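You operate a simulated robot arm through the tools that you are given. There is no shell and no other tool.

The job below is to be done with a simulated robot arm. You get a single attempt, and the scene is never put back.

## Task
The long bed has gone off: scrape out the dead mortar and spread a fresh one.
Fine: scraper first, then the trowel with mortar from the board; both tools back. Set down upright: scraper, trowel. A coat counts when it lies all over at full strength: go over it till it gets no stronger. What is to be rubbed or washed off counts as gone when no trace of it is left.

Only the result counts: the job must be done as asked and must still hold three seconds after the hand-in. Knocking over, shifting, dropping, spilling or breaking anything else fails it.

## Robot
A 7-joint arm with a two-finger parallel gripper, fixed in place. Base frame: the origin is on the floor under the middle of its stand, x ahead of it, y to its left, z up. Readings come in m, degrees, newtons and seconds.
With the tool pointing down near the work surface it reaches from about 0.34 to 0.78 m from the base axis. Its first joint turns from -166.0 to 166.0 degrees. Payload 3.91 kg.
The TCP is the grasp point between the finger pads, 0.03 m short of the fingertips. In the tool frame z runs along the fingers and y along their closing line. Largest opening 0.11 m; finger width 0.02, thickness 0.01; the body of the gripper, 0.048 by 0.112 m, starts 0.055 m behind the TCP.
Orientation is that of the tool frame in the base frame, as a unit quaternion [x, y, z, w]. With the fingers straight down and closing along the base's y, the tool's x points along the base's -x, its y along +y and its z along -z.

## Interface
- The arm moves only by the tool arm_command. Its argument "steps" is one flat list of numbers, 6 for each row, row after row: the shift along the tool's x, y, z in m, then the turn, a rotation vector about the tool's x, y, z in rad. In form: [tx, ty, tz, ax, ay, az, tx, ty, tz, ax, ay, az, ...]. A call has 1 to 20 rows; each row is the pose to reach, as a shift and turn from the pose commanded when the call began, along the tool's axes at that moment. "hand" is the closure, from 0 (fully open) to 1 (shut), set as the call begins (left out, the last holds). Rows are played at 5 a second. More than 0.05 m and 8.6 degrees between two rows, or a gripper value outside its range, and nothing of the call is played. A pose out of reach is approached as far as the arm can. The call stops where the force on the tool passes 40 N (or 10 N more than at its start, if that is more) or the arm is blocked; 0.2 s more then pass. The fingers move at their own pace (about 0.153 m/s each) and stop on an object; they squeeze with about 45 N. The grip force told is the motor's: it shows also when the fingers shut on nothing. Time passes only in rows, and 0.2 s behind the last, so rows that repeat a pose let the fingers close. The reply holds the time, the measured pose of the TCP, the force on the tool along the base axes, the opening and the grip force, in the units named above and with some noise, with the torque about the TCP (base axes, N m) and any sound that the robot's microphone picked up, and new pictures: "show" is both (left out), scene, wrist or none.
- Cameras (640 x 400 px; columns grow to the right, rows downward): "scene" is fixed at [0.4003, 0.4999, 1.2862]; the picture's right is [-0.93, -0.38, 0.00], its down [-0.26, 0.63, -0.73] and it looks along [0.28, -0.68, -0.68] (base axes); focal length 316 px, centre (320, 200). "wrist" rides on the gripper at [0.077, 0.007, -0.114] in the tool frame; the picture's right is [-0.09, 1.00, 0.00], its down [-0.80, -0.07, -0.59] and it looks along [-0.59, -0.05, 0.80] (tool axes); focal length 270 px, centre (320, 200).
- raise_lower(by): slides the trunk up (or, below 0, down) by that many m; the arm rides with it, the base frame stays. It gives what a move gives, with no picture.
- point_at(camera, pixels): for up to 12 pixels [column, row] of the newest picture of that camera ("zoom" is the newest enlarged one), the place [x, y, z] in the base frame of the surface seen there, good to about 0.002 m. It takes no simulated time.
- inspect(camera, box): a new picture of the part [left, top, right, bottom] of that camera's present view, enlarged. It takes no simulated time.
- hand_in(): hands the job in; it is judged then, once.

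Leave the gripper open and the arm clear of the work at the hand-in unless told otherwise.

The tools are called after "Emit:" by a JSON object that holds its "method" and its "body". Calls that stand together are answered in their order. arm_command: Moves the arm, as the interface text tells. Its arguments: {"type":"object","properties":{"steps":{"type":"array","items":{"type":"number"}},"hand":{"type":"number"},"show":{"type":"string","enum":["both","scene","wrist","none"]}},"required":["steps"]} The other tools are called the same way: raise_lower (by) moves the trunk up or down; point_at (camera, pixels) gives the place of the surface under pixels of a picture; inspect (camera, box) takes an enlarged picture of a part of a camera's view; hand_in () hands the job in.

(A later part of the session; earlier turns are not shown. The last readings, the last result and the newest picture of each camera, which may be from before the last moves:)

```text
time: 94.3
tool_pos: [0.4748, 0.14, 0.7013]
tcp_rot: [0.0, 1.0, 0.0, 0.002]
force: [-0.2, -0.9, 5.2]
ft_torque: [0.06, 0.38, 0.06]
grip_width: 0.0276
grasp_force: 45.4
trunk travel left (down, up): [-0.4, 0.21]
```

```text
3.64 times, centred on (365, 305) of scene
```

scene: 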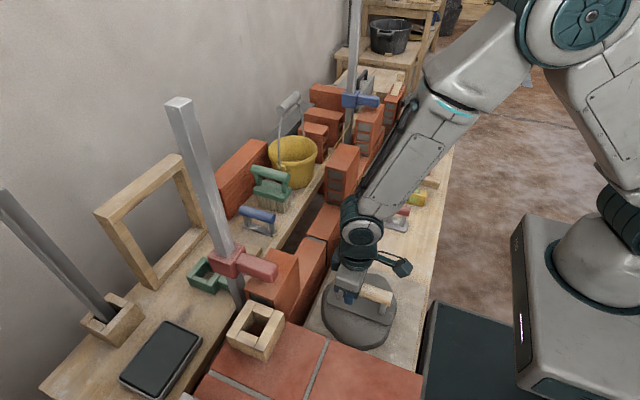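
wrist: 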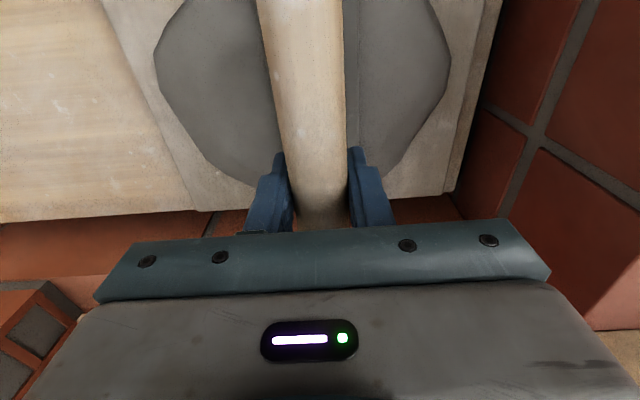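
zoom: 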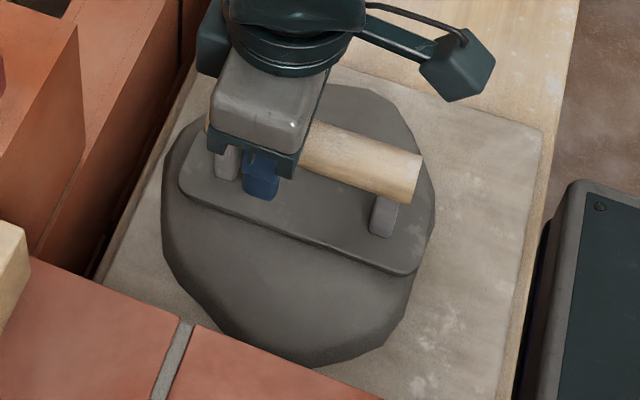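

Contact (about 7 N), and the blade has turned the mortar's dark colour. I rub it a centimetre back and forth to load it fully.

Emit:
{"method": "arm_command", "body": {"steps": [0, 0.006, 0.0004, 0, 0, 0, 0, 0.012, 0.0004, 0, 0, 0, 0, 0.006, 0.0004, 0, 0, 0, 0, 0, 0.0004, 0, 0, 0, 0, -0.006, 0.0004, 0, 0, 0, 0, -0.012, 0.0004, 0, 0, 0, 0, -0.006, 0.0004, 0, 0, 0, 0, 0, 0.0004, 0, 0, 0, 0, 0, 0.0004, 0, 0, 0], "show": "none"}}

Emit:
{"method": "arm_command", "body": {"steps": [0, 0, -0.01, 0, 0, 0, 0, 0, -0.04, 0, 0, 0, 0, 0, -0.08, 0, 0, 0, 0, 0, -0.08, 0, 0, 0], "show": "both"}}

Emit:
{"method": "inspect", "body": {"camera": "scene", "box": [300, 200, 420, 360]}}

```text
time: 96.4
tool_pos: [0.4743, 0.1432, 0.7024]
tcp_rot: [-0.003, 1.0, -0.001, 0.004]
force: [1.1, -5.9, 18.2]
ft_torque: [0.12, 1.0, 0.39]
grip_width: 0.0275
grasp_force: 45.3
trunk travel left (down, up): [-0.4, 0.21]
stopped in row 9: the force on the tool passed its limit at 44 N (the readings are from after the stop); the commanded pose is now the measured one
```

```text
time: 97.4
tool_pos: [0.4733, 0.1412, 0.7817]
tcp_rot: [-0.002, 1.0, -0.002, 0.001]
force: [-0.5, -0.1, -2.3]
ft_torque: [-0.01, -0.09, -0.04]
grip_width: 0.0277
grasp_force: 44.7
trunk travel left (down, up): [-0.4, 0.21]
```

scene: 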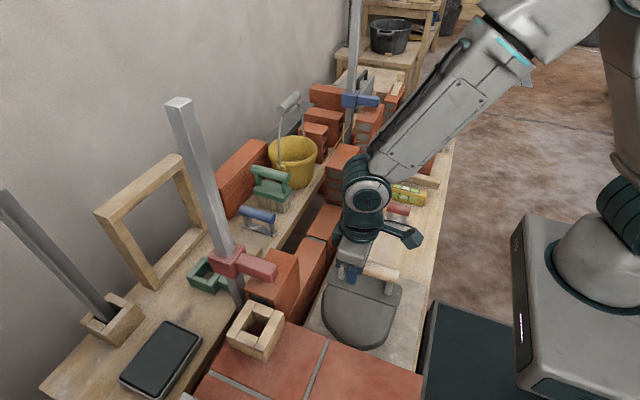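
wrist: 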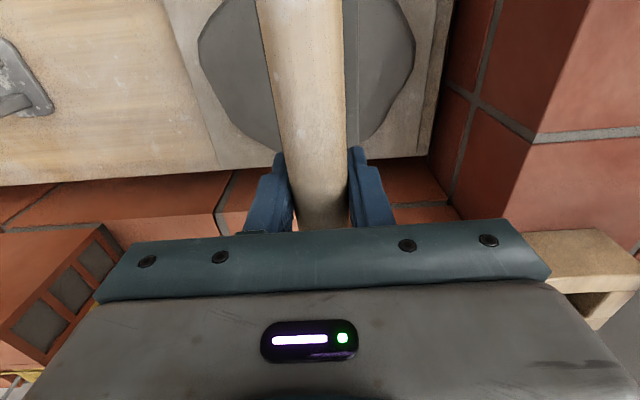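

```text
2.50 times, centred on (360, 280) of scene
```

zoom: 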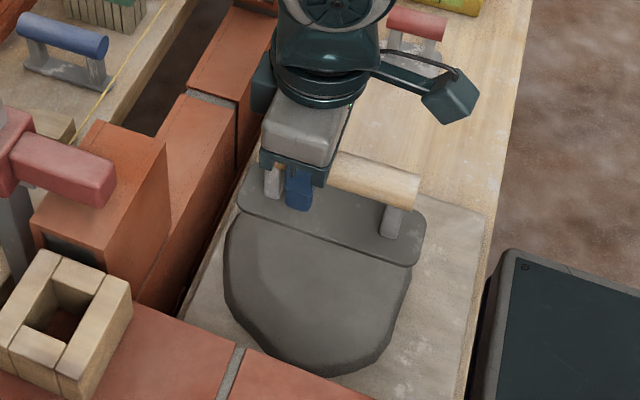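

The blade is loaded; the stop came from the domed lump at 44 N, and I have lifted off cleanly. Now I carry the trowel over to the bed: down at x≈0.57 on the robot side of the string, then slide to x≈0.595 at z≈0.735.

Emit:
{"method": "arm_command", "body": {"steps": [0, 0, -0.04, 0, 0, 0, 0, -0.03, -0.07, 0, 0, 0, -0.015, -0.07, -0.08, 0, 0, 0, -0.04, -0.105, -0.08, 0, 0, 0, -0.07, -0.1162, -0.08, 0, 0, 0, -0.0967, -0.1162, -0.08, 0, 0, 0, -0.0967, -0.1162, -0.04, 0, 0, 0, -0.0967, -0.1162, 0, 0, 0, 0, -0.0967, -0.1162, 0.03, 0, 0, 0, -0.11, -0.1162, 0.04, 0, 0, 0, -0.1217, -0.1162, 0.047, 0, 0, 0, -0.1217, -0.1162, 0.047, 0, 0, 0], "show": "both"}}

Emit:
{"method": "inspect", "body": {"camera": "scene", "box": [260, 180, 400, 300]}}

```text
time: 100.0
tool_pos: [0.5968, 0.0262, 0.7354]
tcp_rot: [-0.002, 1.0, -0.001, 0.001]
force: [0.7, -1.4, -1.4]
ft_torque: [-0.01, -0.08, 0.04]
grip_width: 0.0275
grasp_force: 45.5
trunk travel left (down, up): [-0.4, 0.21]
```

scene: 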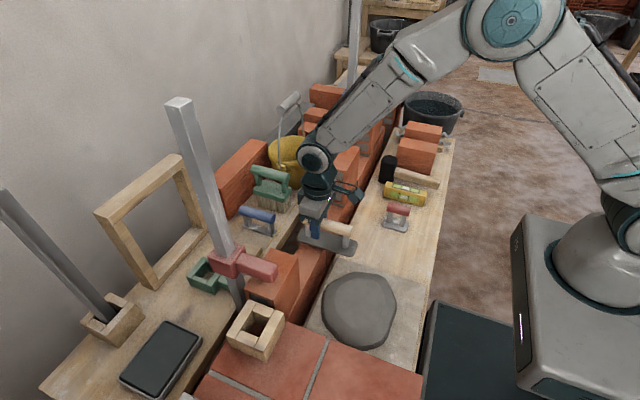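
wrist: 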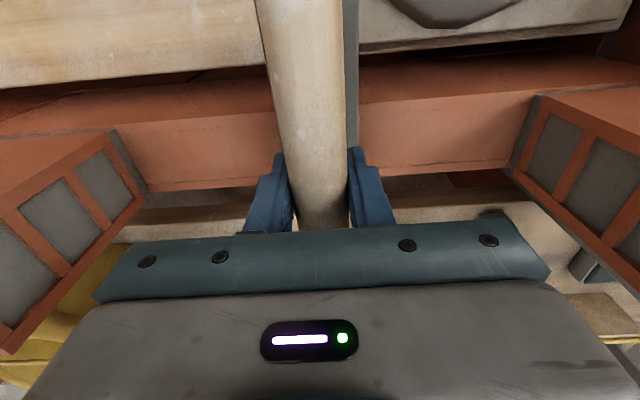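

```text
3.33 times, centred on (330, 240) of scene
```

zoom: 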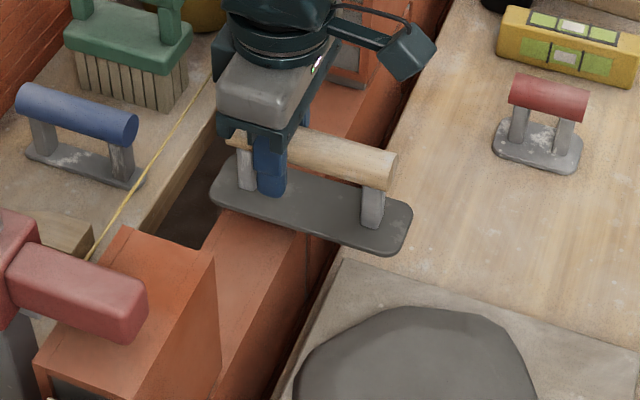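

The loaded trowel is over the bed, clear of the string. I lower to contact in small steps.

Emit:
{"method": "arm_command", "body": {"steps": [0, 0, 0.006, 0, 0, 0, 0, 0, 0.012, 0, 0, 0], "show": "none"}}

Emit:
{"method": "arm_command", "body": {"steps": [0, 0, 0.0015, 0, 0, 0, 0, 0, 0.003, 0, 0, 0], "show": "none"}}

Emit:
{"method": "arm_command", "body": {"steps": [0, 0, 0.001, 0, 0, 0], "show": "none"}}

```text
time: 100.6
tool_pos: [0.5967, 0.0265, 0.7223]
tcp_rot: [-0.002, 1.0, -0.002, 0.002]
force: [-0.3, 0.1, -2.7]
ft_torque: [-0.01, -0.02, 0.02]
grip_width: 0.0276
grasp_force: 44.5
trunk travel left (down, up): [-0.4, 0.21]
```

```text
time: 101.2
tool_pos: [0.597, 0.0266, 0.7187]
tcp_rot: [-0.002, 1.0, -0.002, 0.001]
force: [0.8, -0.6, -2.8]
ft_torque: [-0.04, -0.01, 0.02]
grip_width: 0.0275
grasp_force: 44.6
trunk travel left (down, up): [-0.4, 0.21]
```

```text
time: 101.6
tool_pos: [0.5954, 0.0253, 0.7177]
tcp_rot: [-0.003, 1.0, -0.001, 0.001]
force: [0.6, 0.0, -2.2]
ft_torque: [0.0, -0.04, -0.02]
grip_width: 0.0278
grasp_force: 45.2
trunk travel left (down, up): [-0.4, 0.21]
```

Emit:
{"method": "arm_command", "body": {"steps": [0, 0, 0.001, 0, 0, 0], "show": "none"}}

Emit:
{"method": "arm_command", "body": {"steps": [0, 0, 0.001, 0, 0, 0], "show": "none"}}

```text
time: 102.0
tool_pos: [0.5969, 0.0246, 0.7189]
tcp_rot: [-0.002, 1.0, -0.002, 0.001]
force: [0.1, 0.4, -2.4]
ft_torque: [-0.03, -0.03, -0.01]
grip_width: 0.0278
grasp_force: 44.9
trunk travel left (down, up): [-0.4, 0.21]
```

```text
time: 102.4
tool_pos: [0.5967, 0.0246, 0.7174]
tcp_rot: [-0.001, 1.0, -0.001, 0.002]
force: [-1.0, -0.3, 2.8]
ft_torque: [0.13, -0.18, 0.03]
grip_width: 0.0275
grasp_force: 44.8
trunk travel left (down, up): [-0.4, 0.21]
```

Contact (about 5 N). I press half a millimetre more and spread: to y≈0.08, then to y≈-0.03, then back to y≈0.08, and look.

Emit:
{"method": "arm_command", "body": {"steps": [0, 0.01, 0.0005, 0, 0, 0, 0, 0.025, 0.0005, 0, 0, 0, 0, 0.04, 0.0005, 0, 0, 0, 0, 0.055, 0.0005, 0, 0, 0, 0, 0.04, 0.0005, 0, 0, 0, 0, 0.025, 0.0005, 0, 0, 0, 0, 0.01, 0.0005, 0, 0, 0, 0, -0.005, 0.0005, 0, 0, 0, 0, -0.02, 0.0005, 0, 0, 0, 0, -0.035, 0.0005, 0, 0, 0, 0, -0.055, 0.0005, 0, 0, 0], "show": "both"}}

Emit:
{"method": "inspect", "body": {"camera": "wrist", "box": [340, 90, 560, 210]}}

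Emit:
{"method": "inspect", "body": {"camera": "scene", "box": [280, 190, 370, 270]}}

```text
time: 104.8
tool_pos: [0.594, -0.0299, 0.7167]
tcp_rot: [0.0, 1.0, -0.001, 0.0]
force: [-0.5, -0.1, 8.7]
ft_torque: [0.27, -0.52, 0.02]
grip_width: 0.0276
grasp_force: 44.9
trunk travel left (down, up): [-0.4, 0.21]
```

scene: 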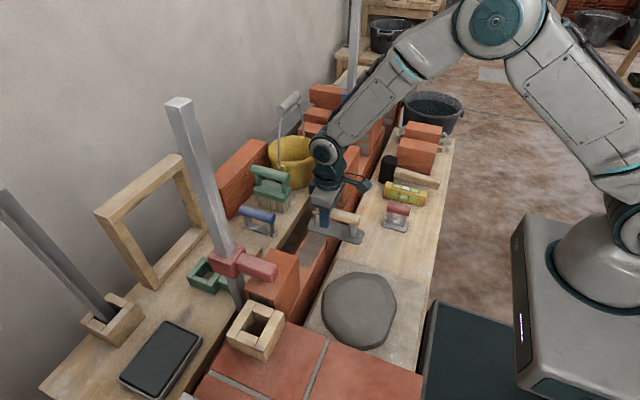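
wrist: 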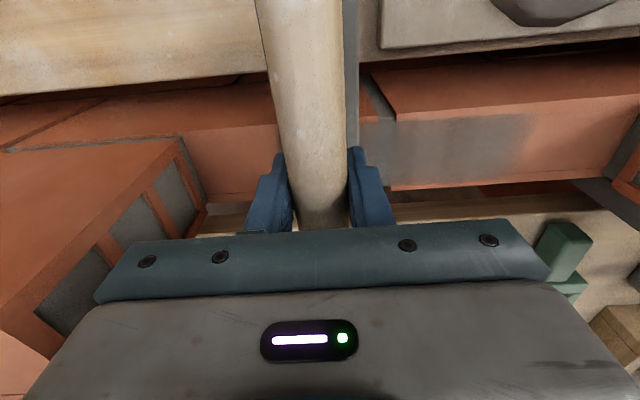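

```text
2.91 times, centred on (450, 150) of wrist
```

zoom: 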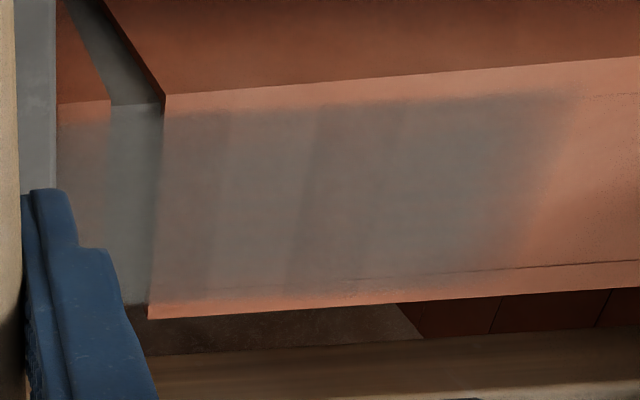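

```text
5.00 times, centred on (325, 230) of scene
```

zoom: 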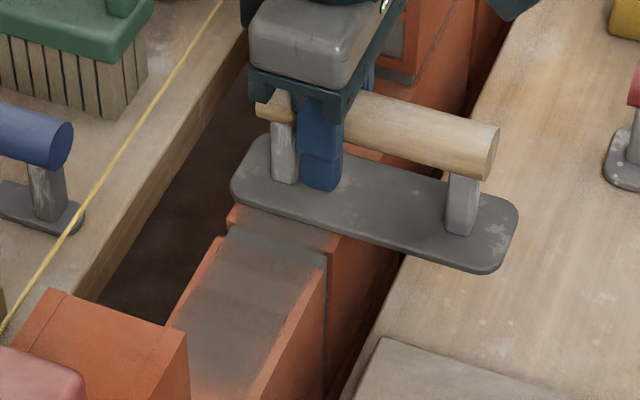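

The fresh coat is taking as a rectangle, but it is not yet full. I make three more passes between y≈-0.04 and 0.085.

Emit:
{"method": "arm_command", "body": {"steps": [0, 0.02, 0, 0, 0, 0, 0, 0.04, 0, 0, 0, 0, 0, 0.06, 0, 0, 0, 0, 0, 0.08, 0, 0, 0, 0, 0, 0.1, 0, 0, 0, 0, 0, 0.115, 0, 0, 0, 0, 0, 0.095, 0, 0, 0, 0, 0, 0.075, 0, 0, 0, 0, 0, 0.055, 0, 0, 0, 0, 0, 0.035, 0, 0, 0, 0, 0, 0.015, 0, 0, 0, 0, 0, -0.005, 0, 0, 0, 0, 0, 0.015, 0, 0, 0, 0, 0, 0.035, 0, 0, 0, 0, 0, 0.055, 0, 0, 0, 0, 0, 0.075, 0, 0, 0, 0, 0, 0.095, 0, 0, 0, 0, 0, 0.115, 0, 0, 0, 0], "show": "both"}}

Emit:
{"method": "inspect", "body": {"camera": "wrist", "box": [100, 70, 320, 210]}}

Emit:
{"method": "inspect", "body": {"camera": "scene", "box": [280, 190, 370, 270]}}

```text
time: 108.6
tool_pos: [0.5949, 0.0884, 0.7156]
tcp_rot: [-0.003, 1.0, -0.001, 0.002]
force: [-0.4, -1.0, 8.7]
ft_torque: [0.08, -0.13, 0.04]
grip_width: 0.0274
grasp_force: 44.9
trunk travel left (down, up): [-0.4, 0.21]
```

scene: 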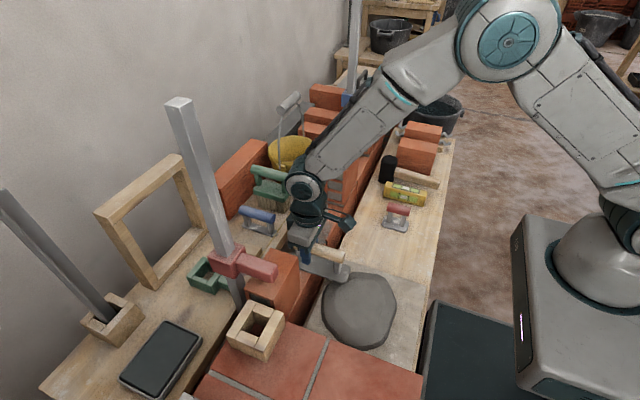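
wrist: 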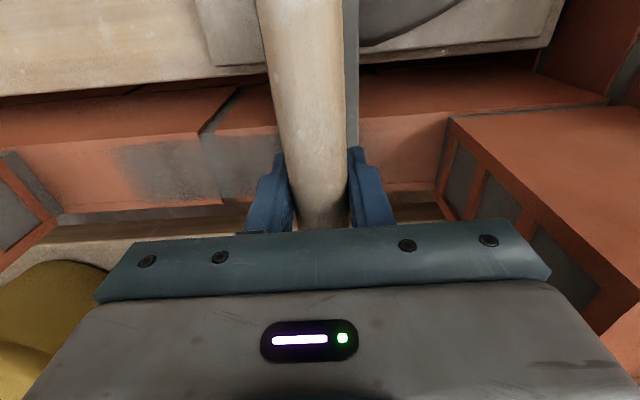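

```text
2.86 times, centred on (210, 140) of wrist
```

zoom: 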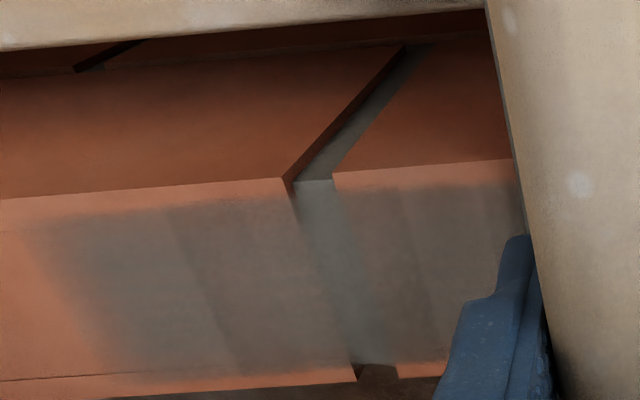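

```text
5.00 times, centred on (325, 230) of scene
```

zoom: 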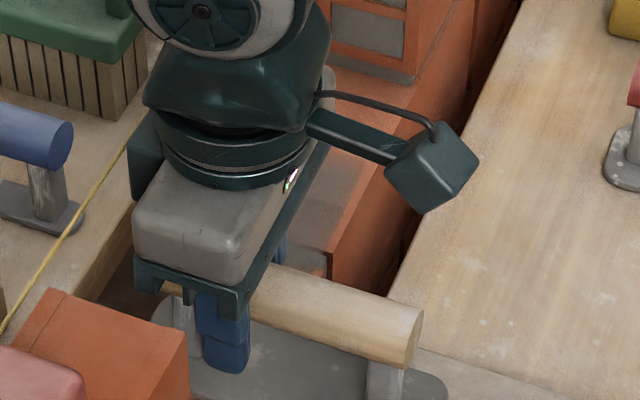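

The coat is still thin, and the blade looks lighter, so its mortar is used up. I back out under the string's side, rise, and go back over the mortar lump to reload.

Emit:
{"method": "arm_command", "body": {"steps": [0.01, -0.01, -0.012, 0, 0, 0, 0.028, -0.03, -0.03, 0, 0, 0, 0.028, -0.03, -0.07, 0, 0, 0, 0.028, -0.03, -0.115, 0, 0, 0, 0.028, -0.03, -0.145, 0, 0, 0, 0.06, -0.005, -0.145, 0, 0, 0, 0.09, 0.03, -0.145, 0, 0, 0, 0.1199, 0.0516, -0.13, 0, 0, 0, 0.1199, 0.0516, -0.09, 0, 0, 0, 0.1199, 0.0516, -0.045, 0, 0, 0, 0.1199, 0.0516, -0.005, 0, 0, 0, 0.1199, 0.0516, 0.008, 0, 0, 0, 0.1199, 0.0516, 0.008, 0, 0, 0], "show": "both"}}

Emit:
{"method": "inspect", "body": {"camera": "scene", "box": [280, 190, 420, 350]}}

```text
time: 111.4
tool_pos: [0.4757, 0.1374, 0.7061]
tcp_rot: [-0.002, 1.0, -0.002, 0.001]
force: [-0.5, -0.4, -2.1]
ft_torque: [-0.04, -0.02, 0.0]
grip_width: 0.0277
grasp_force: 45.3
trunk travel left (down, up): [-0.4, 0.21]
```

scene: 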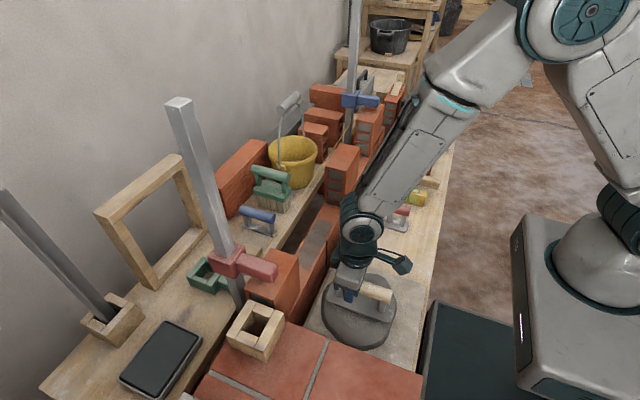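
wrist: 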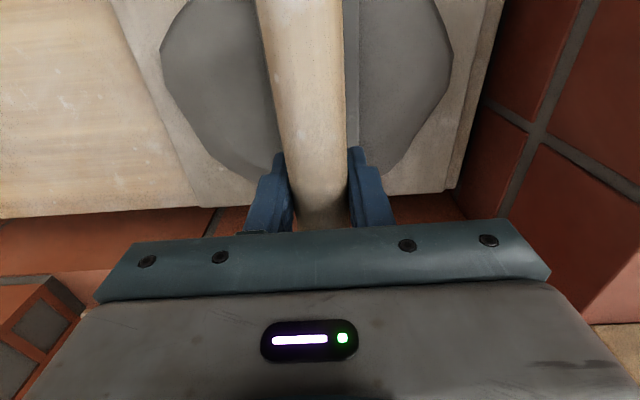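

```text
2.50 times, centred on (350, 270) of scene
```

zoom: 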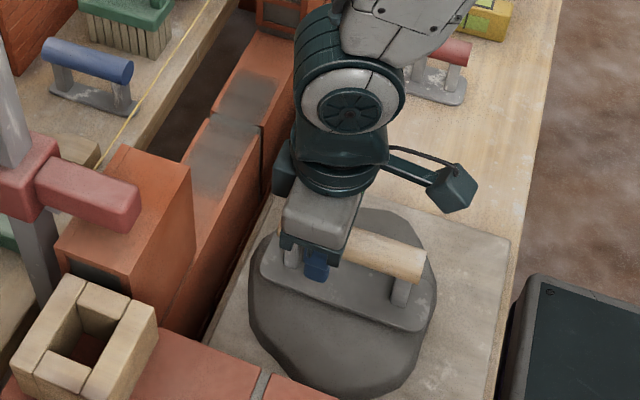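

The coat shows as a grey, half-clear rectangle on the wall. I lower the blade onto the lump until it touches.

Emit:
{"method": "arm_command", "body": {"steps": [0, 0, 0.002, 0, 0, 0, 0, 0, 0.004, 0, 0, 0], "show": "none"}}

Emit:
{"method": "arm_command", "body": {"steps": [0, 0, 0.001, 0, 0, 0], "show": "none"}}

Emit:
{"method": "arm_command", "body": {"steps": [0, 0, 0.001, 0, 0, 0], "show": "none"}}

Emit:
{"method": "arm_command", "body": {"steps": [0, 0, 0.001, 0, 0, 0], "show": "none"}}

Emit:
{"method": "inspect", "body": {"camera": "scene", "box": [310, 250, 420, 360]}}

```text
time: 112.0
tool_pos: [0.4754, 0.1379, 0.7039]
tcp_rot: [-0.001, 1.0, -0.001, 0.001]
force: [-0.5, 0.4, -2.0]
ft_torque: [0.0, -0.08, 0.02]
grip_width: 0.0279
grasp_force: 44.4
trunk travel left (down, up): [-0.4, 0.21]
```

```text
time: 112.4
tool_pos: [0.4769, 0.1368, 0.7011]
tcp_rot: [-0.002, 1.0, -0.002, 0.002]
force: [-0.1, -0.2, -2.7]
ft_torque: [0.03, -0.09, 0.02]
grip_width: 0.0276
grasp_force: 44.9
trunk travel left (down, up): [-0.4, 0.21]
```

```text
time: 112.8
tool_pos: [0.4764, 0.137, 0.7015]
tcp_rot: [-0.001, 1.0, 0.0, 0.002]
force: [1.1, 1.4, 0.2]
ft_torque: [0.14, 0.11, -0.12]
grip_width: 0.0277
grasp_force: 44.7
trunk travel left (down, up): [-0.4, 0.21]
```

```text
time: 113.2
tool_pos: [0.4748, 0.1363, 0.7024]
tcp_rot: [-0.002, 1.0, -0.001, 0.002]
force: [0.6, -0.8, 15.3]
ft_torque: [0.27, 1.1, 0.04]
grip_width: 0.0273
grasp_force: 45.3
trunk travel left (down, up): [-0.4, 0.21]
```

```text
3.64 times, centred on (365, 305) of scene
```

zoom: 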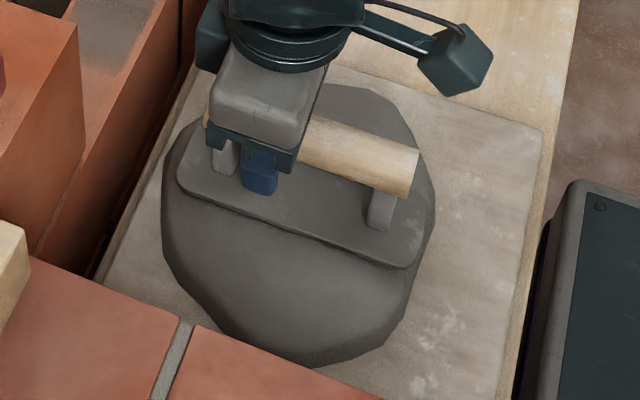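

It is loaded again (15 N, and the blade is darker). I carry it back to the bed by the same path, to z≈0.722.

Emit:
{"method": "arm_command", "body": {"steps": [0, 0, -0.03, 0, 0, 0, 0, 0, -0.075, 0, 0, 0, 0, -0.02, -0.115, 0, 0, 0, -0.01, -0.055, -0.14, 0, 0, 0, -0.035, -0.09, -0.155, 0, 0, 0, -0.065, -0.11, -0.155, 0, 0, 0, -0.095, -0.11, -0.155, 0, 0, 0, -0.095, -0.11, -0.11, 0, 0, 0, -0.095, -0.11, -0.065, 0, 0, 0, -0.105, -0.11, -0.045, 0, 0, 0, -0.12, -0.11, -0.033, 0, 0, 0, -0.12, -0.11, -0.02, 0, 0, 0, -0.12, -0.11, -0.02, 0, 0, 0], "show": "wrist"}}

Emit:
{"method": "arm_command", "body": {"steps": [0, 0, 0.0015, 0, 0, 0, 0, 0, 0.003, 0, 0, 0], "show": "none"}}

Emit:
{"method": "arm_command", "body": {"steps": [0, 0, 0.001, 0, 0, 0], "show": "none"}}

```text
time: 116.0
tool_pos: [0.596, 0.0267, 0.7229]
tcp_rot: [-0.002, 1.0, -0.001, 0.002]
force: [0.1, -0.2, -2.5]
ft_torque: [-0.01, -0.07, 0.01]
grip_width: 0.0273
grasp_force: 45.0
trunk travel left (down, up): [-0.4, 0.21]
```

wrist: 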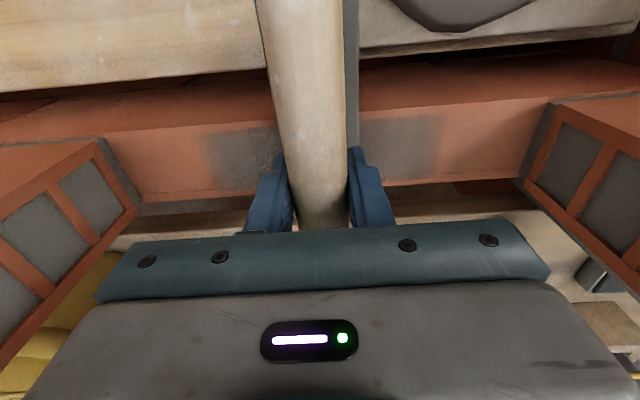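

```text
time: 116.6
tool_pos: [0.5953, 0.0272, 0.7187]
tcp_rot: [-0.002, 1.0, -0.002, 0.0]
force: [0.3, -0.2, -1.8]
ft_torque: [-0.02, -0.05, -0.01]
grip_width: 0.0274
grasp_force: 45.0
trunk travel left (down, up): [-0.4, 0.21]
```

```text
time: 117.0
tool_pos: [0.5967, 0.026, 0.7177]
tcp_rot: [-0.002, 1.0, -0.002, 0.002]
force: [-0.3, 0.1, -2.7]
ft_torque: [-0.01, -0.07, -0.01]
grip_width: 0.0274
grasp_force: 45.3
trunk travel left (down, up): [-0.4, 0.21]
```

Emit:
{"method": "arm_command", "body": {"steps": [0, 0, 0.001, 0, 0, 0], "show": "none"}}

Emit:
{"method": "arm_command", "body": {"steps": [0, 0, 0.001, 0, 0, 0], "show": "none"}}

```text
time: 117.4
tool_pos: [0.597, 0.0279, 0.7167]
tcp_rot: [-0.002, 1.0, -0.002, 0.001]
force: [0.3, -0.1, -2.0]
ft_torque: [0.01, -0.03, -0.01]
grip_width: 0.0276
grasp_force: 45.1
trunk travel left (down, up): [-0.4, 0.21]
```

```text
time: 117.8
tool_pos: [0.5966, 0.0275, 0.7166]
tcp_rot: [-0.002, 1.0, 0.0, 0.001]
force: [-3.5, 0.7, 5.5]
ft_torque: [0.25, 0.1, 0.06]
grip_width: 0.0278
grasp_force: 45.6
trunk travel left (down, up): [-0.4, 0.21]
```

Contact (about 8 N). I press 0.5 mm more and make passes to y≈0.08, then to y≈-0.035.

Emit:
{"method": "arm_command", "body": {"steps": [0, 0.015, 0.0005, 0, 0, 0, 0, 0.03, 0.0005, 0, 0, 0, 0, 0.045, 0.0005, 0, 0, 0, 0, 0.055, 0.0005, 0, 0, 0, 0, 0.04, 0.0005, 0, 0, 0, 0, 0.025, 0.0005, 0, 0, 0, 0, 0.01, 0.0005, 0, 0, 0, 0, -0.005, 0.0005, 0, 0, 0, 0, -0.02, 0.0005, 0, 0, 0, 0, -0.035, 0.0005, 0, 0, 0, 0, -0.05, 0.0005, 0, 0, 0, 0, -0.063, 0.0005, 0, 0, 0], "show": "both"}}

Emit:
{"method": "inspect", "body": {"camera": "wrist", "box": [340, 90, 560, 210]}}

Emit:
{"method": "inspect", "body": {"camera": "scene", "box": [280, 190, 370, 270]}}

```text
time: 119.5
tool_pos: [0.5952, 0.0311, 0.7153]
tcp_rot: [0.001, 1.0, 0.001, 0.003]
force: [-2.9, 2.2, 16.5]
ft_torque: [-0.28, 0.36, -0.1]
grip_width: 0.0277
grasp_force: 45.4
trunk travel left (down, up): [-0.4, 0.21]
stopped in row 8: the force on the tool passed its limit at 41 N (the readings are from after the stop); the commanded pose is now the measured one
```

scene: 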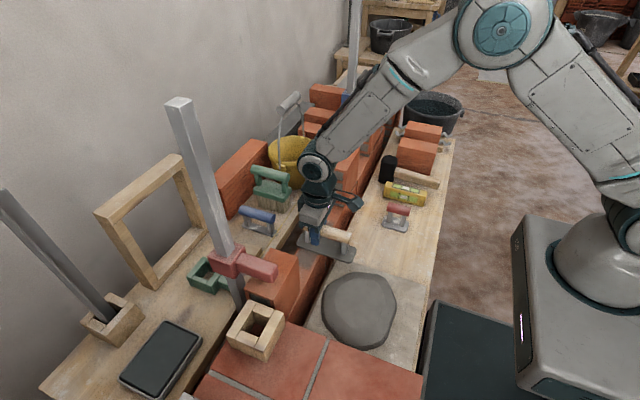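
wrist: 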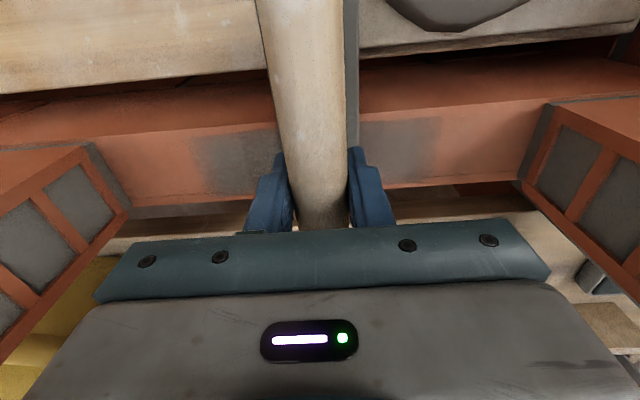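

```text
2.91 times, centred on (450, 150) of wrist
```

zoom: 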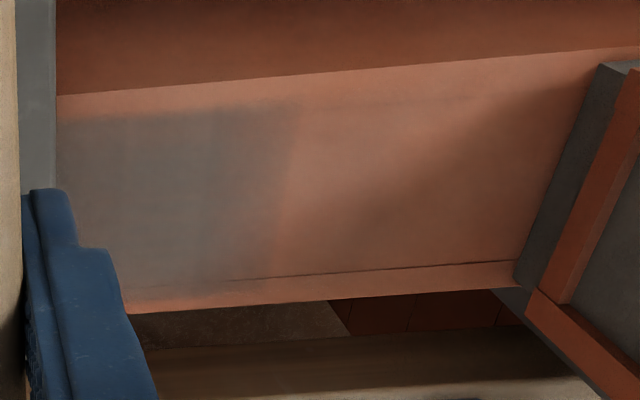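

```text
5.00 times, centred on (325, 230) of scene
```

zoom: 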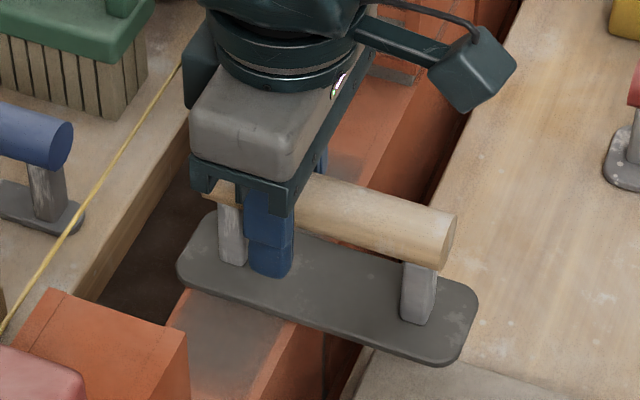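

It stopped at 41 N near the joint, where the edge was digging in. I ease off about 0.8 mm and check the force before going on with lighter strokes.

Emit:
{"method": "arm_command", "body": {"steps": [0, 0, -0.0008, 0, 0, 0, 0, 0, -0.0008, 0, 0, 0], "show": "none"}}

```text
time: 120.1
tool_pos: [0.5959, 0.0309, 0.7166]
tcp_rot: [-0.002, 1.0, -0.001, 0.004]
force: [-0.7, -3.0, 17.4]
ft_torque: [-0.14, 0.28, 0.07]
grip_width: 0.0276
grasp_force: 44.7
trunk travel left (down, up): [-0.4, 0.21]
```

Still 17 N, so I ease off another 0.8 mm.

Emit:
{"method": "arm_command", "body": {"steps": [0, 0, -0.0008, 0, 0, 0, 0, 0, -0.0008, 0, 0, 0], "show": "none"}}

```text
time: 120.7
tool_pos: [0.5964, 0.0302, 0.716]
tcp_rot: [0.0, 1.0, -0.001, 0.003]
force: [0.5, -1.9, 10.9]
ft_torque: [-0.08, 0.01, 0.04]
grip_width: 0.0281
grasp_force: 45.5
trunk travel left (down, up): [-0.4, 0.21]
```

Now 11 N. I stroke on to y≈-0.035, then to y≈0.085.

Emit:
{"method": "arm_command", "body": {"steps": [0, -0.013, -0.0001, 0, 0, 0, 0, -0.026, -0.0001, 0, 0, 0, 0, -0.039, -0.0001, 0, 0, 0, 0, -0.052, -0.0001, 0, 0, 0, 0, -0.065, -0.0001, 0, 0, 0, 0, -0.05, -0.0001, 0, 0, 0, 0, -0.035, -0.0001, 0, 0, 0, 0, -0.02, -0.0001, 0, 0, 0, 0, -0.005, -0.0001, 0, 0, 0, 0, 0.01, -0.0001, 0, 0, 0, 0, 0.025, -0.0001, 0, 0, 0, 0, 0.04, -0.0001, 0, 0, 0, 0, 0.055, -0.0001, 0, 0, 0], "show": "both"}}

Emit:
{"method": "inspect", "body": {"camera": "wrist", "box": [100, 70, 320, 210]}}

Emit:
{"method": "inspect", "body": {"camera": "scene", "box": [280, 190, 370, 270]}}

```text
time: 123.5
tool_pos: [0.5959, 0.0875, 0.7169]
tcp_rot: [-0.002, 1.0, -0.001, 0.001]
force: [-0.1, 0.2, 3.5]
ft_torque: [0.01, -0.25, -0.05]
grip_width: 0.0275
grasp_force: 44.8
trunk travel left (down, up): [-0.4, 0.21]
```

scene: 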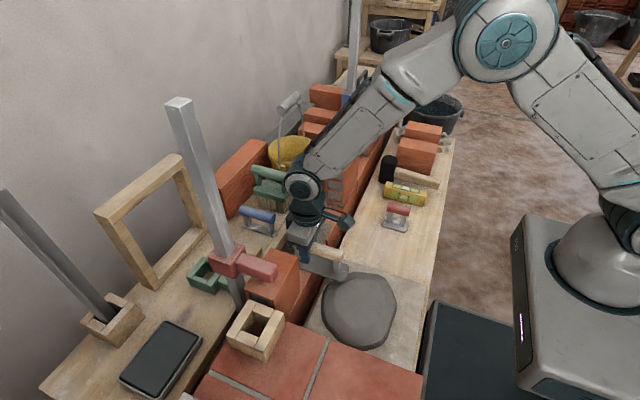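
wrist: 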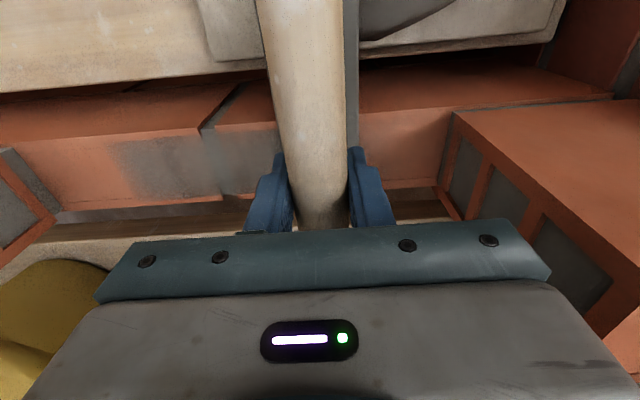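

```text
2.86 times, centred on (210, 140) of wrist
```

zoom: 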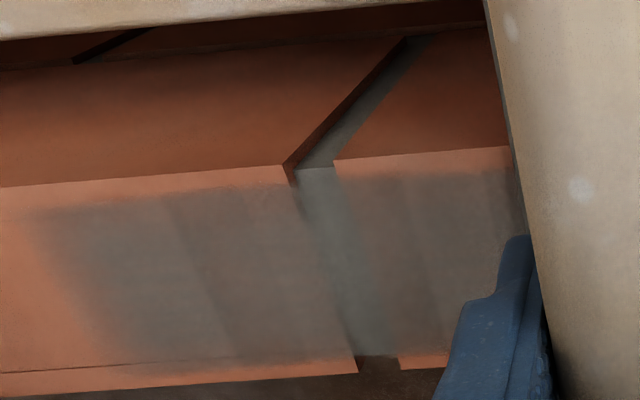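

```text
5.00 times, centred on (325, 230) of scene
```

zoom: 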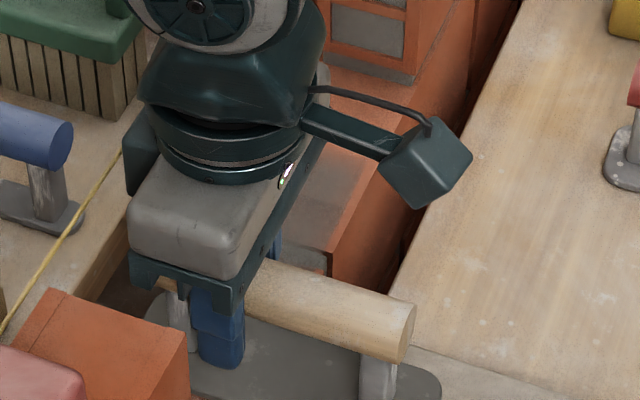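

The coat is thickening slowly, and the blade still looks dark. I go on with two more passes, reaching further to y≈-0.045.

Emit:
{"method": "arm_command", "body": {"steps": [0, -0.015, 0.0003, 0, 0, 0, 0, -0.03, 0.0003, 0, 0, 0, 0, -0.045, 0.0002, 0, 0, 0, 0, -0.06, 0, 0, 0, 0, 0, -0.075, 0, 0, 0, 0, 0, -0.09, 0, 0, 0, 0, 0, -0.105, 0, 0, 0, 0, 0, -0.12, 0, 0, 0, 0, 0, -0.132, 0, 0, 0, 0, 0, -0.115, 0, 0, 0, 0, 0, -0.1, 0, 0, 0, 0, 0, -0.115, 0, 0, 0, 0, 0, -0.132, 0, 0, 0, 0, 0, -0.132, 0, 0, 0, 0], "show": "both"}}

Emit:
{"method": "inspect", "body": {"camera": "wrist", "box": [340, 90, 560, 210]}}

Emit:
{"method": "inspect", "body": {"camera": "scene", "box": [280, 190, 370, 270]}}

```text
time: 126.5
tool_pos: [0.5958, -0.0456, 0.7157]
tcp_rot: [-0.001, 1.0, 0.0, 0.002]
force: [0.6, 2.2, 3.7]
ft_torque: [0.04, 0.02, -0.02]
grip_width: 0.0275
grasp_force: 45.5
trunk travel left (down, up): [-0.4, 0.21]
```

scene: 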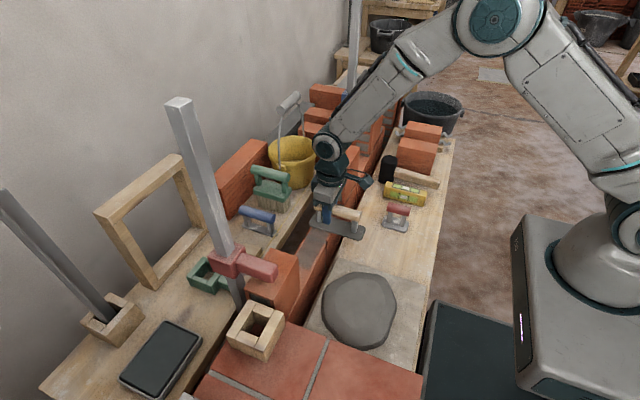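
wrist: 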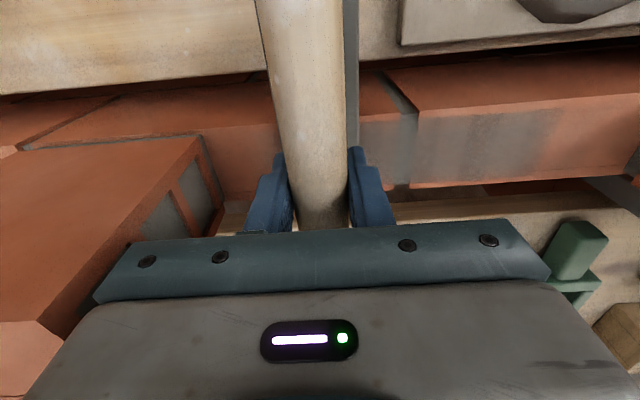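

```text
2.91 times, centred on (450, 150) of wrist
```

zoom: 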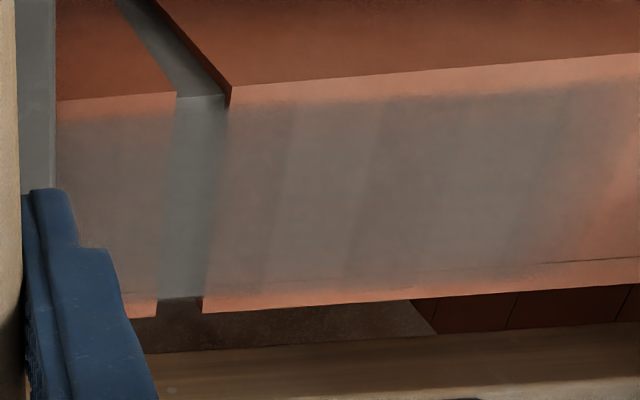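

```text
5.00 times, centred on (325, 230) of scene
```

zoom: 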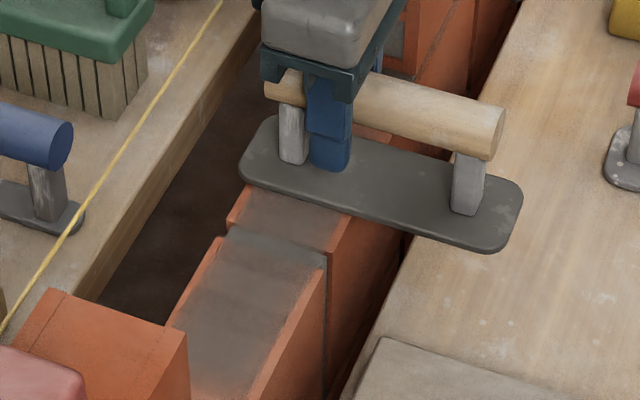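

The coat is building up with streaks. I make a full round trip from y≈-0.045 to 0.085 and back with a touch more pressure.

Emit:
{"method": "arm_command", "body": {"steps": [0, 0.013, 0.0003, 0, 0, 0, 0, 0.026, 0.0003, 0, 0, 0, 0, 0.039, 0.0003, 0, 0, 0, 0, 0.052, 0.0002, 0, 0, 0, 0, 0.065, 0.0001, 0, 0, 0, 0, 0.078, 0.0001, 0, 0, 0, 0, 0.091, 0.0001, 0, 0, 0, 0, 0.104, 0.0001, 0, 0, 0, 0, 0.117, 0.0001, 0, 0, 0, 0, 0.13, 0.0001, 0, 0, 0, 0, 0.117, 0.0001, 0, 0, 0, 0, 0.104, 0.0001, 0, 0, 0, 0, 0.091, 0.0001, 0, 0, 0, 0, 0.078, 0.0001, 0, 0, 0, 0, 0.065, 0.0001, 0, 0, 0, 0, 0.052, 0.0001, 0, 0, 0, 0, 0.039, 0.0001, 0, 0, 0, 0, 0.026, 0.0001, 0, 0, 0, 0, 0.013, 0.0001, 0, 0, 0, 0, 0, 0.0001, 0, 0, 0], "show": "wrist"}}

Emit:
{"method": "inspect", "body": {"camera": "wrist", "box": [340, 90, 560, 210]}}

Emit:
{"method": "inspect", "body": {"camera": "scene", "box": [280, 190, 370, 270]}}

```text
time: 130.7
tool_pos: [0.5959, -0.047, 0.7155]
tcp_rot: [0.0, 1.0, -0.001, 0.003]
force: [0.1, 3.7, 9.4]
ft_torque: [0.09, 0.04, -0.06]
grip_width: 0.0275
grasp_force: 45.1
trunk travel left (down, up): [-0.4, 0.21]
```

wrist: 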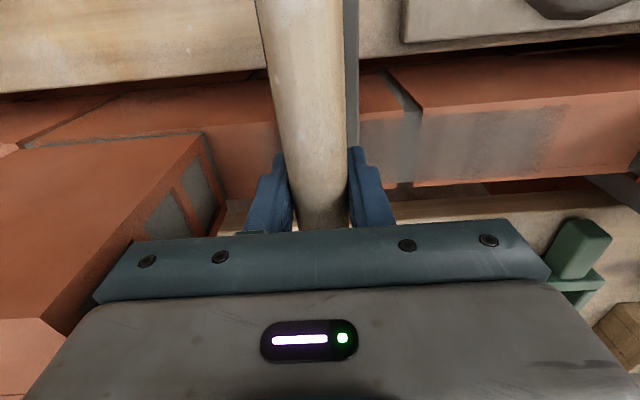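

```text
2.91 times, centred on (450, 150) of wrist
```

zoom: 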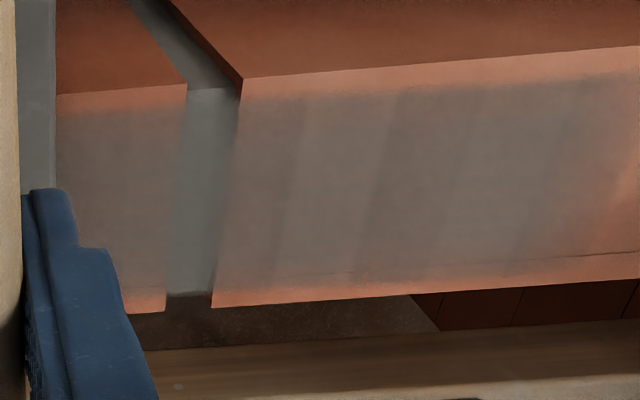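

```text
5.00 times, centred on (325, 230) of scene
```

zoom: 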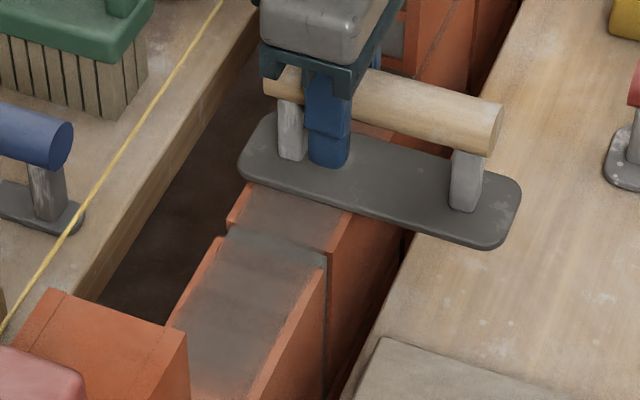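

The last round trip changed little, so I reload. Back out, up, and over to the mortar lump again.

Emit:
{"method": "arm_command", "body": {"steps": [0.01, 0.01, -0.012, 0, 0, 0, 0.028, 0.035, -0.03, 0, 0, 0, 0.028, 0.06, -0.07, 0, 0, 0, 0.028, 0.08, -0.11, 0, 0, 0, 0.028, 0.1, -0.145, 0, 0, 0, 0.06, 0.135, -0.145, 0, 0, 0, 0.09, 0.17, -0.145, 0, 0, 0, 0.121, 0.187, -0.13, 0, 0, 0, 0.121, 0.187, -0.09, 0, 0, 0, 0.121, 0.187, -0.045, 0, 0, 0, 0.121, 0.187, -0.005, 0, 0, 0, 0.121, 0.187, 0.009, 0, 0, 0, 0.121, 0.187, 0.009, 0, 0, 0], "show": "both"}}

Emit:
{"method": "inspect", "body": {"camera": "scene", "box": [280, 190, 370, 270]}}

Emit:
{"method": "inspect", "body": {"camera": "scene", "box": [310, 250, 420, 360]}}

```text
time: 133.5
tool_pos: [0.4739, 0.1406, 0.707]
tcp_rot: [-0.001, 1.0, 0.0, 0.003]
force: [0.6, 0.3, -2.0]
ft_torque: [0.01, -0.06, 0.0]
grip_width: 0.0277
grasp_force: 45.3
trunk travel left (down, up): [-0.4, 0.21]
```

scene: 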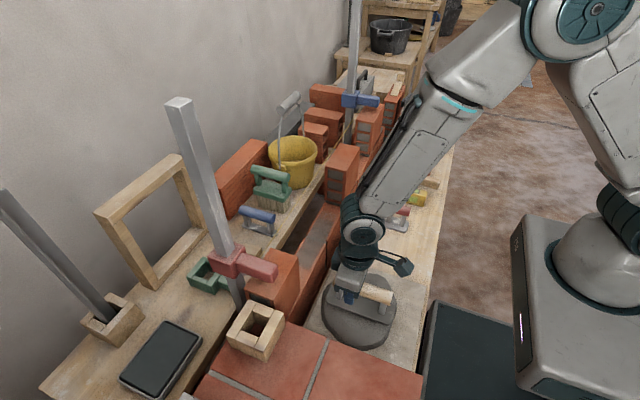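
wrist: 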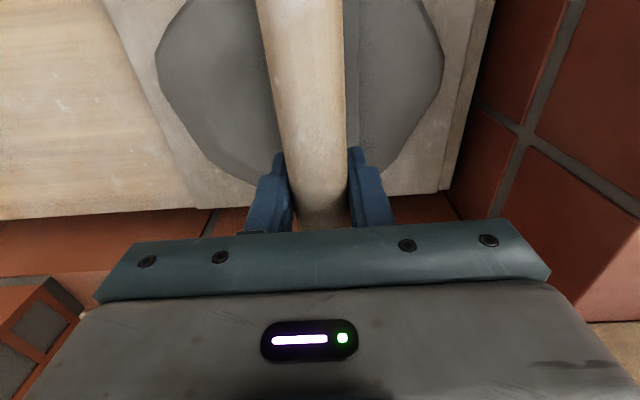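

```text
5.00 times, centred on (325, 230) of scene
```

zoom: 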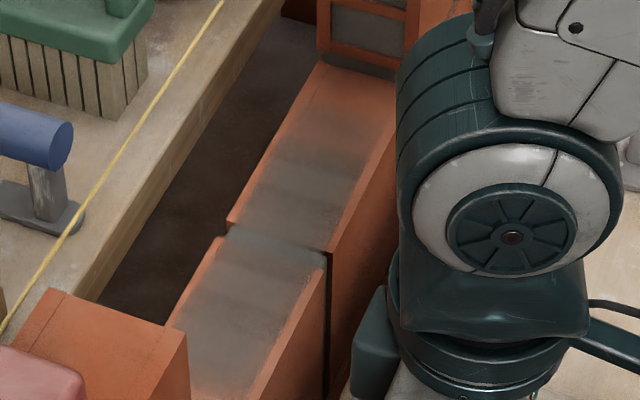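

```text
3.64 times, centred on (365, 305) of scene
```

zoom: 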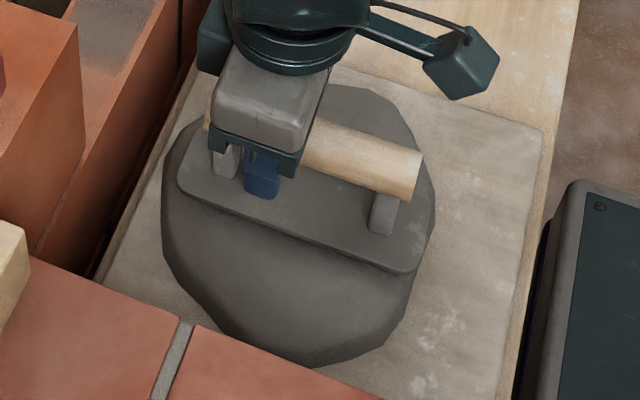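

I have a clear view of the coat. I measure how far it reaches in x and y, to see the true bounds of the bed.

Emit:
{"method": "inspect", "body": {"camera": "scene", "box": [285, 195, 350, 275]}}

Emit:
{"method": "point_at", "body": {"camera": "zoom", "pixels": [[330, 110], [340, 100], [300, 140], [370, 140], [260, 200], [330, 230], [210, 290], [290, 310], [180, 350], [260, 370], [200, 390], [320, 200]]}}

```text
5.00 times, centred on (318, 235) of scene
```

zoom: 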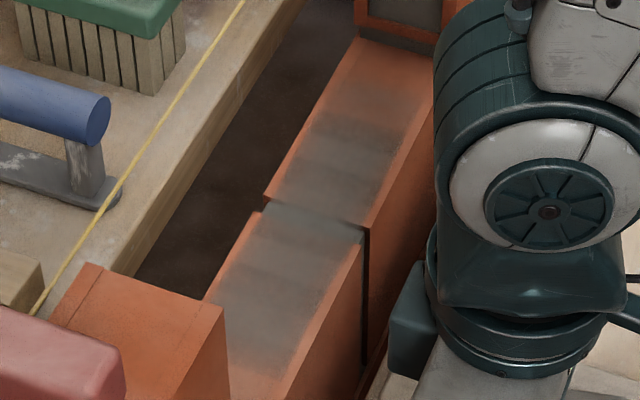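

```text
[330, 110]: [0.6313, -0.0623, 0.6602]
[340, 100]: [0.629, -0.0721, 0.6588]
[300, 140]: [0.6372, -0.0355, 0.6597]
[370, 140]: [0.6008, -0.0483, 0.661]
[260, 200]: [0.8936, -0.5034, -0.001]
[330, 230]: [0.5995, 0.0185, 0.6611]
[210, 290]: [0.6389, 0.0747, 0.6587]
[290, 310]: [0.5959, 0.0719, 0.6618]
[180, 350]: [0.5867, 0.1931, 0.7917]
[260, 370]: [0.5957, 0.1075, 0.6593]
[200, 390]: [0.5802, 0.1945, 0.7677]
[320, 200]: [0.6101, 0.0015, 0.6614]
```

The coat reaches from y≈-0.075 to beyond 0.105, further than the white patch did. So the bed may be longer than the patch, and I must find its ends. First I load: lower onto the lump.

Emit:
{"method": "arm_command", "body": {"steps": [0.012, 0, 0.002, 0, 0, 0, 0.012, 0, 0.004, 0, 0, 0], "show": "none"}}

Emit:
{"method": "arm_command", "body": {"steps": [0, 0, 0.001, 0, 0, 0], "show": "none"}}

Emit:
{"method": "arm_command", "body": {"steps": [0, 0, 0.001, 0, 0, 0], "show": "none"}}

```text
time: 134.1
tool_pos: [0.4611, 0.1408, 0.703]
tcp_rot: [-0.001, 1.0, 0.001, 0.003]
force: [-0.3, 0.3, -1.9]
ft_torque: [0.01, -0.07, -0.01]
grip_width: 0.0277
grasp_force: 45.3
trunk travel left (down, up): [-0.4, 0.21]
```

```text
time: 134.5
tool_pos: [0.4626, 0.141, 0.702]
tcp_rot: [-0.001, 1.0, 0.0, 0.002]
force: [0.4, 0.2, -2.5]
ft_torque: [0.0, -0.08, -0.02]
grip_width: 0.0276
grasp_force: 45.1
trunk travel left (down, up): [-0.4, 0.21]
```

```text
time: 134.9
tool_pos: [0.4627, 0.1416, 0.7023]
tcp_rot: [0.0, 1.0, 0.0, 0.003]
force: [1.9, -0.1, 12.5]
ft_torque: [-0.16, 0.7, -0.01]
grip_width: 0.0278
grasp_force: 45.1
trunk travel left (down, up): [-0.4, 0.21]
```

Loaded (14 N). I carry it back to the bed, this time to x≈0.606, so that the pressure lies under the hand (body about 16 mm from the string).

Emit:
{"method": "arm_command", "body": {"steps": [0, 0, -0.03, 0, 0, 0, 0, 0, -0.075, 0, 0, 0, 0, -0.02, -0.115, 0, 0, 0, -0.01, -0.055, -0.14, 0, 0, 0, -0.035, -0.09, -0.155, 0, 0, 0, -0.065, -0.115, -0.155, 0, 0, 0, -0.107, -0.115, -0.155, 0, 0, 0, -0.107, -0.115, -0.11, 0, 0, 0, -0.107, -0.115, -0.065, 0, 0, 0, -0.12, -0.115, -0.045, 0, 0, 0, -0.143, -0.115, -0.033, 0, 0, 0, -0.143, -0.115, -0.02, 0, 0, 0, -0.143, -0.115, -0.0165, 0, 0, 0, -0.143, -0.115, -0.0165, 0, 0, 0], "show": "wrist"}}

Emit:
{"method": "arm_command", "body": {"steps": [0, 0, 0.001, 0, 0, 0], "show": "none"}}

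Emit:
{"method": "arm_command", "body": {"steps": [0, 0, 0.001, 0, 0, 0], "show": "none"}}

```text
time: 137.9
tool_pos: [0.6062, 0.0257, 0.7185]
tcp_rot: [-0.001, 1.0, 0.0, 0.004]
force: [0.3, 0.3, -2.8]
ft_torque: [0.01, -0.04, 0.04]
grip_width: 0.0276
grasp_force: 44.9
trunk travel left (down, up): [-0.4, 0.21]
```

wrist: 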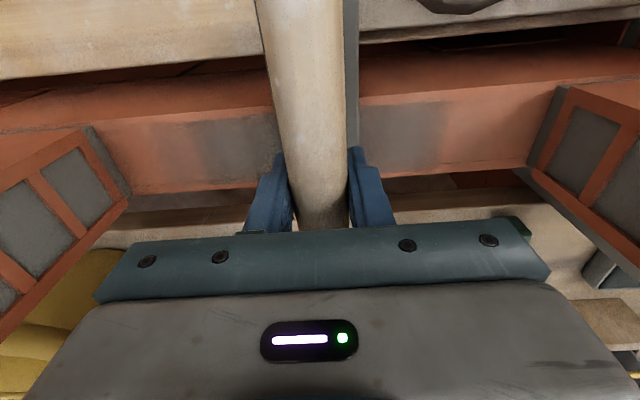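

```text
time: 138.3
tool_pos: [0.6062, 0.0263, 0.717]
tcp_rot: [-0.001, 1.0, 0.0, 0.003]
force: [0.5, 0.1, -1.9]
ft_torque: [0.01, -0.04, 0.03]
grip_width: 0.0276
grasp_force: 45.5
trunk travel left (down, up): [-0.4, 0.21]
```

```text
time: 138.7
tool_pos: [0.6063, 0.0264, 0.7165]
tcp_rot: [0.0, 1.0, 0.0, 0.003]
force: [-1.1, 1.0, 1.1]
ft_torque: [0.09, -0.02, -0.03]
grip_width: 0.0278
grasp_force: 44.7
trunk travel left (down, up): [-0.4, 0.21]
```

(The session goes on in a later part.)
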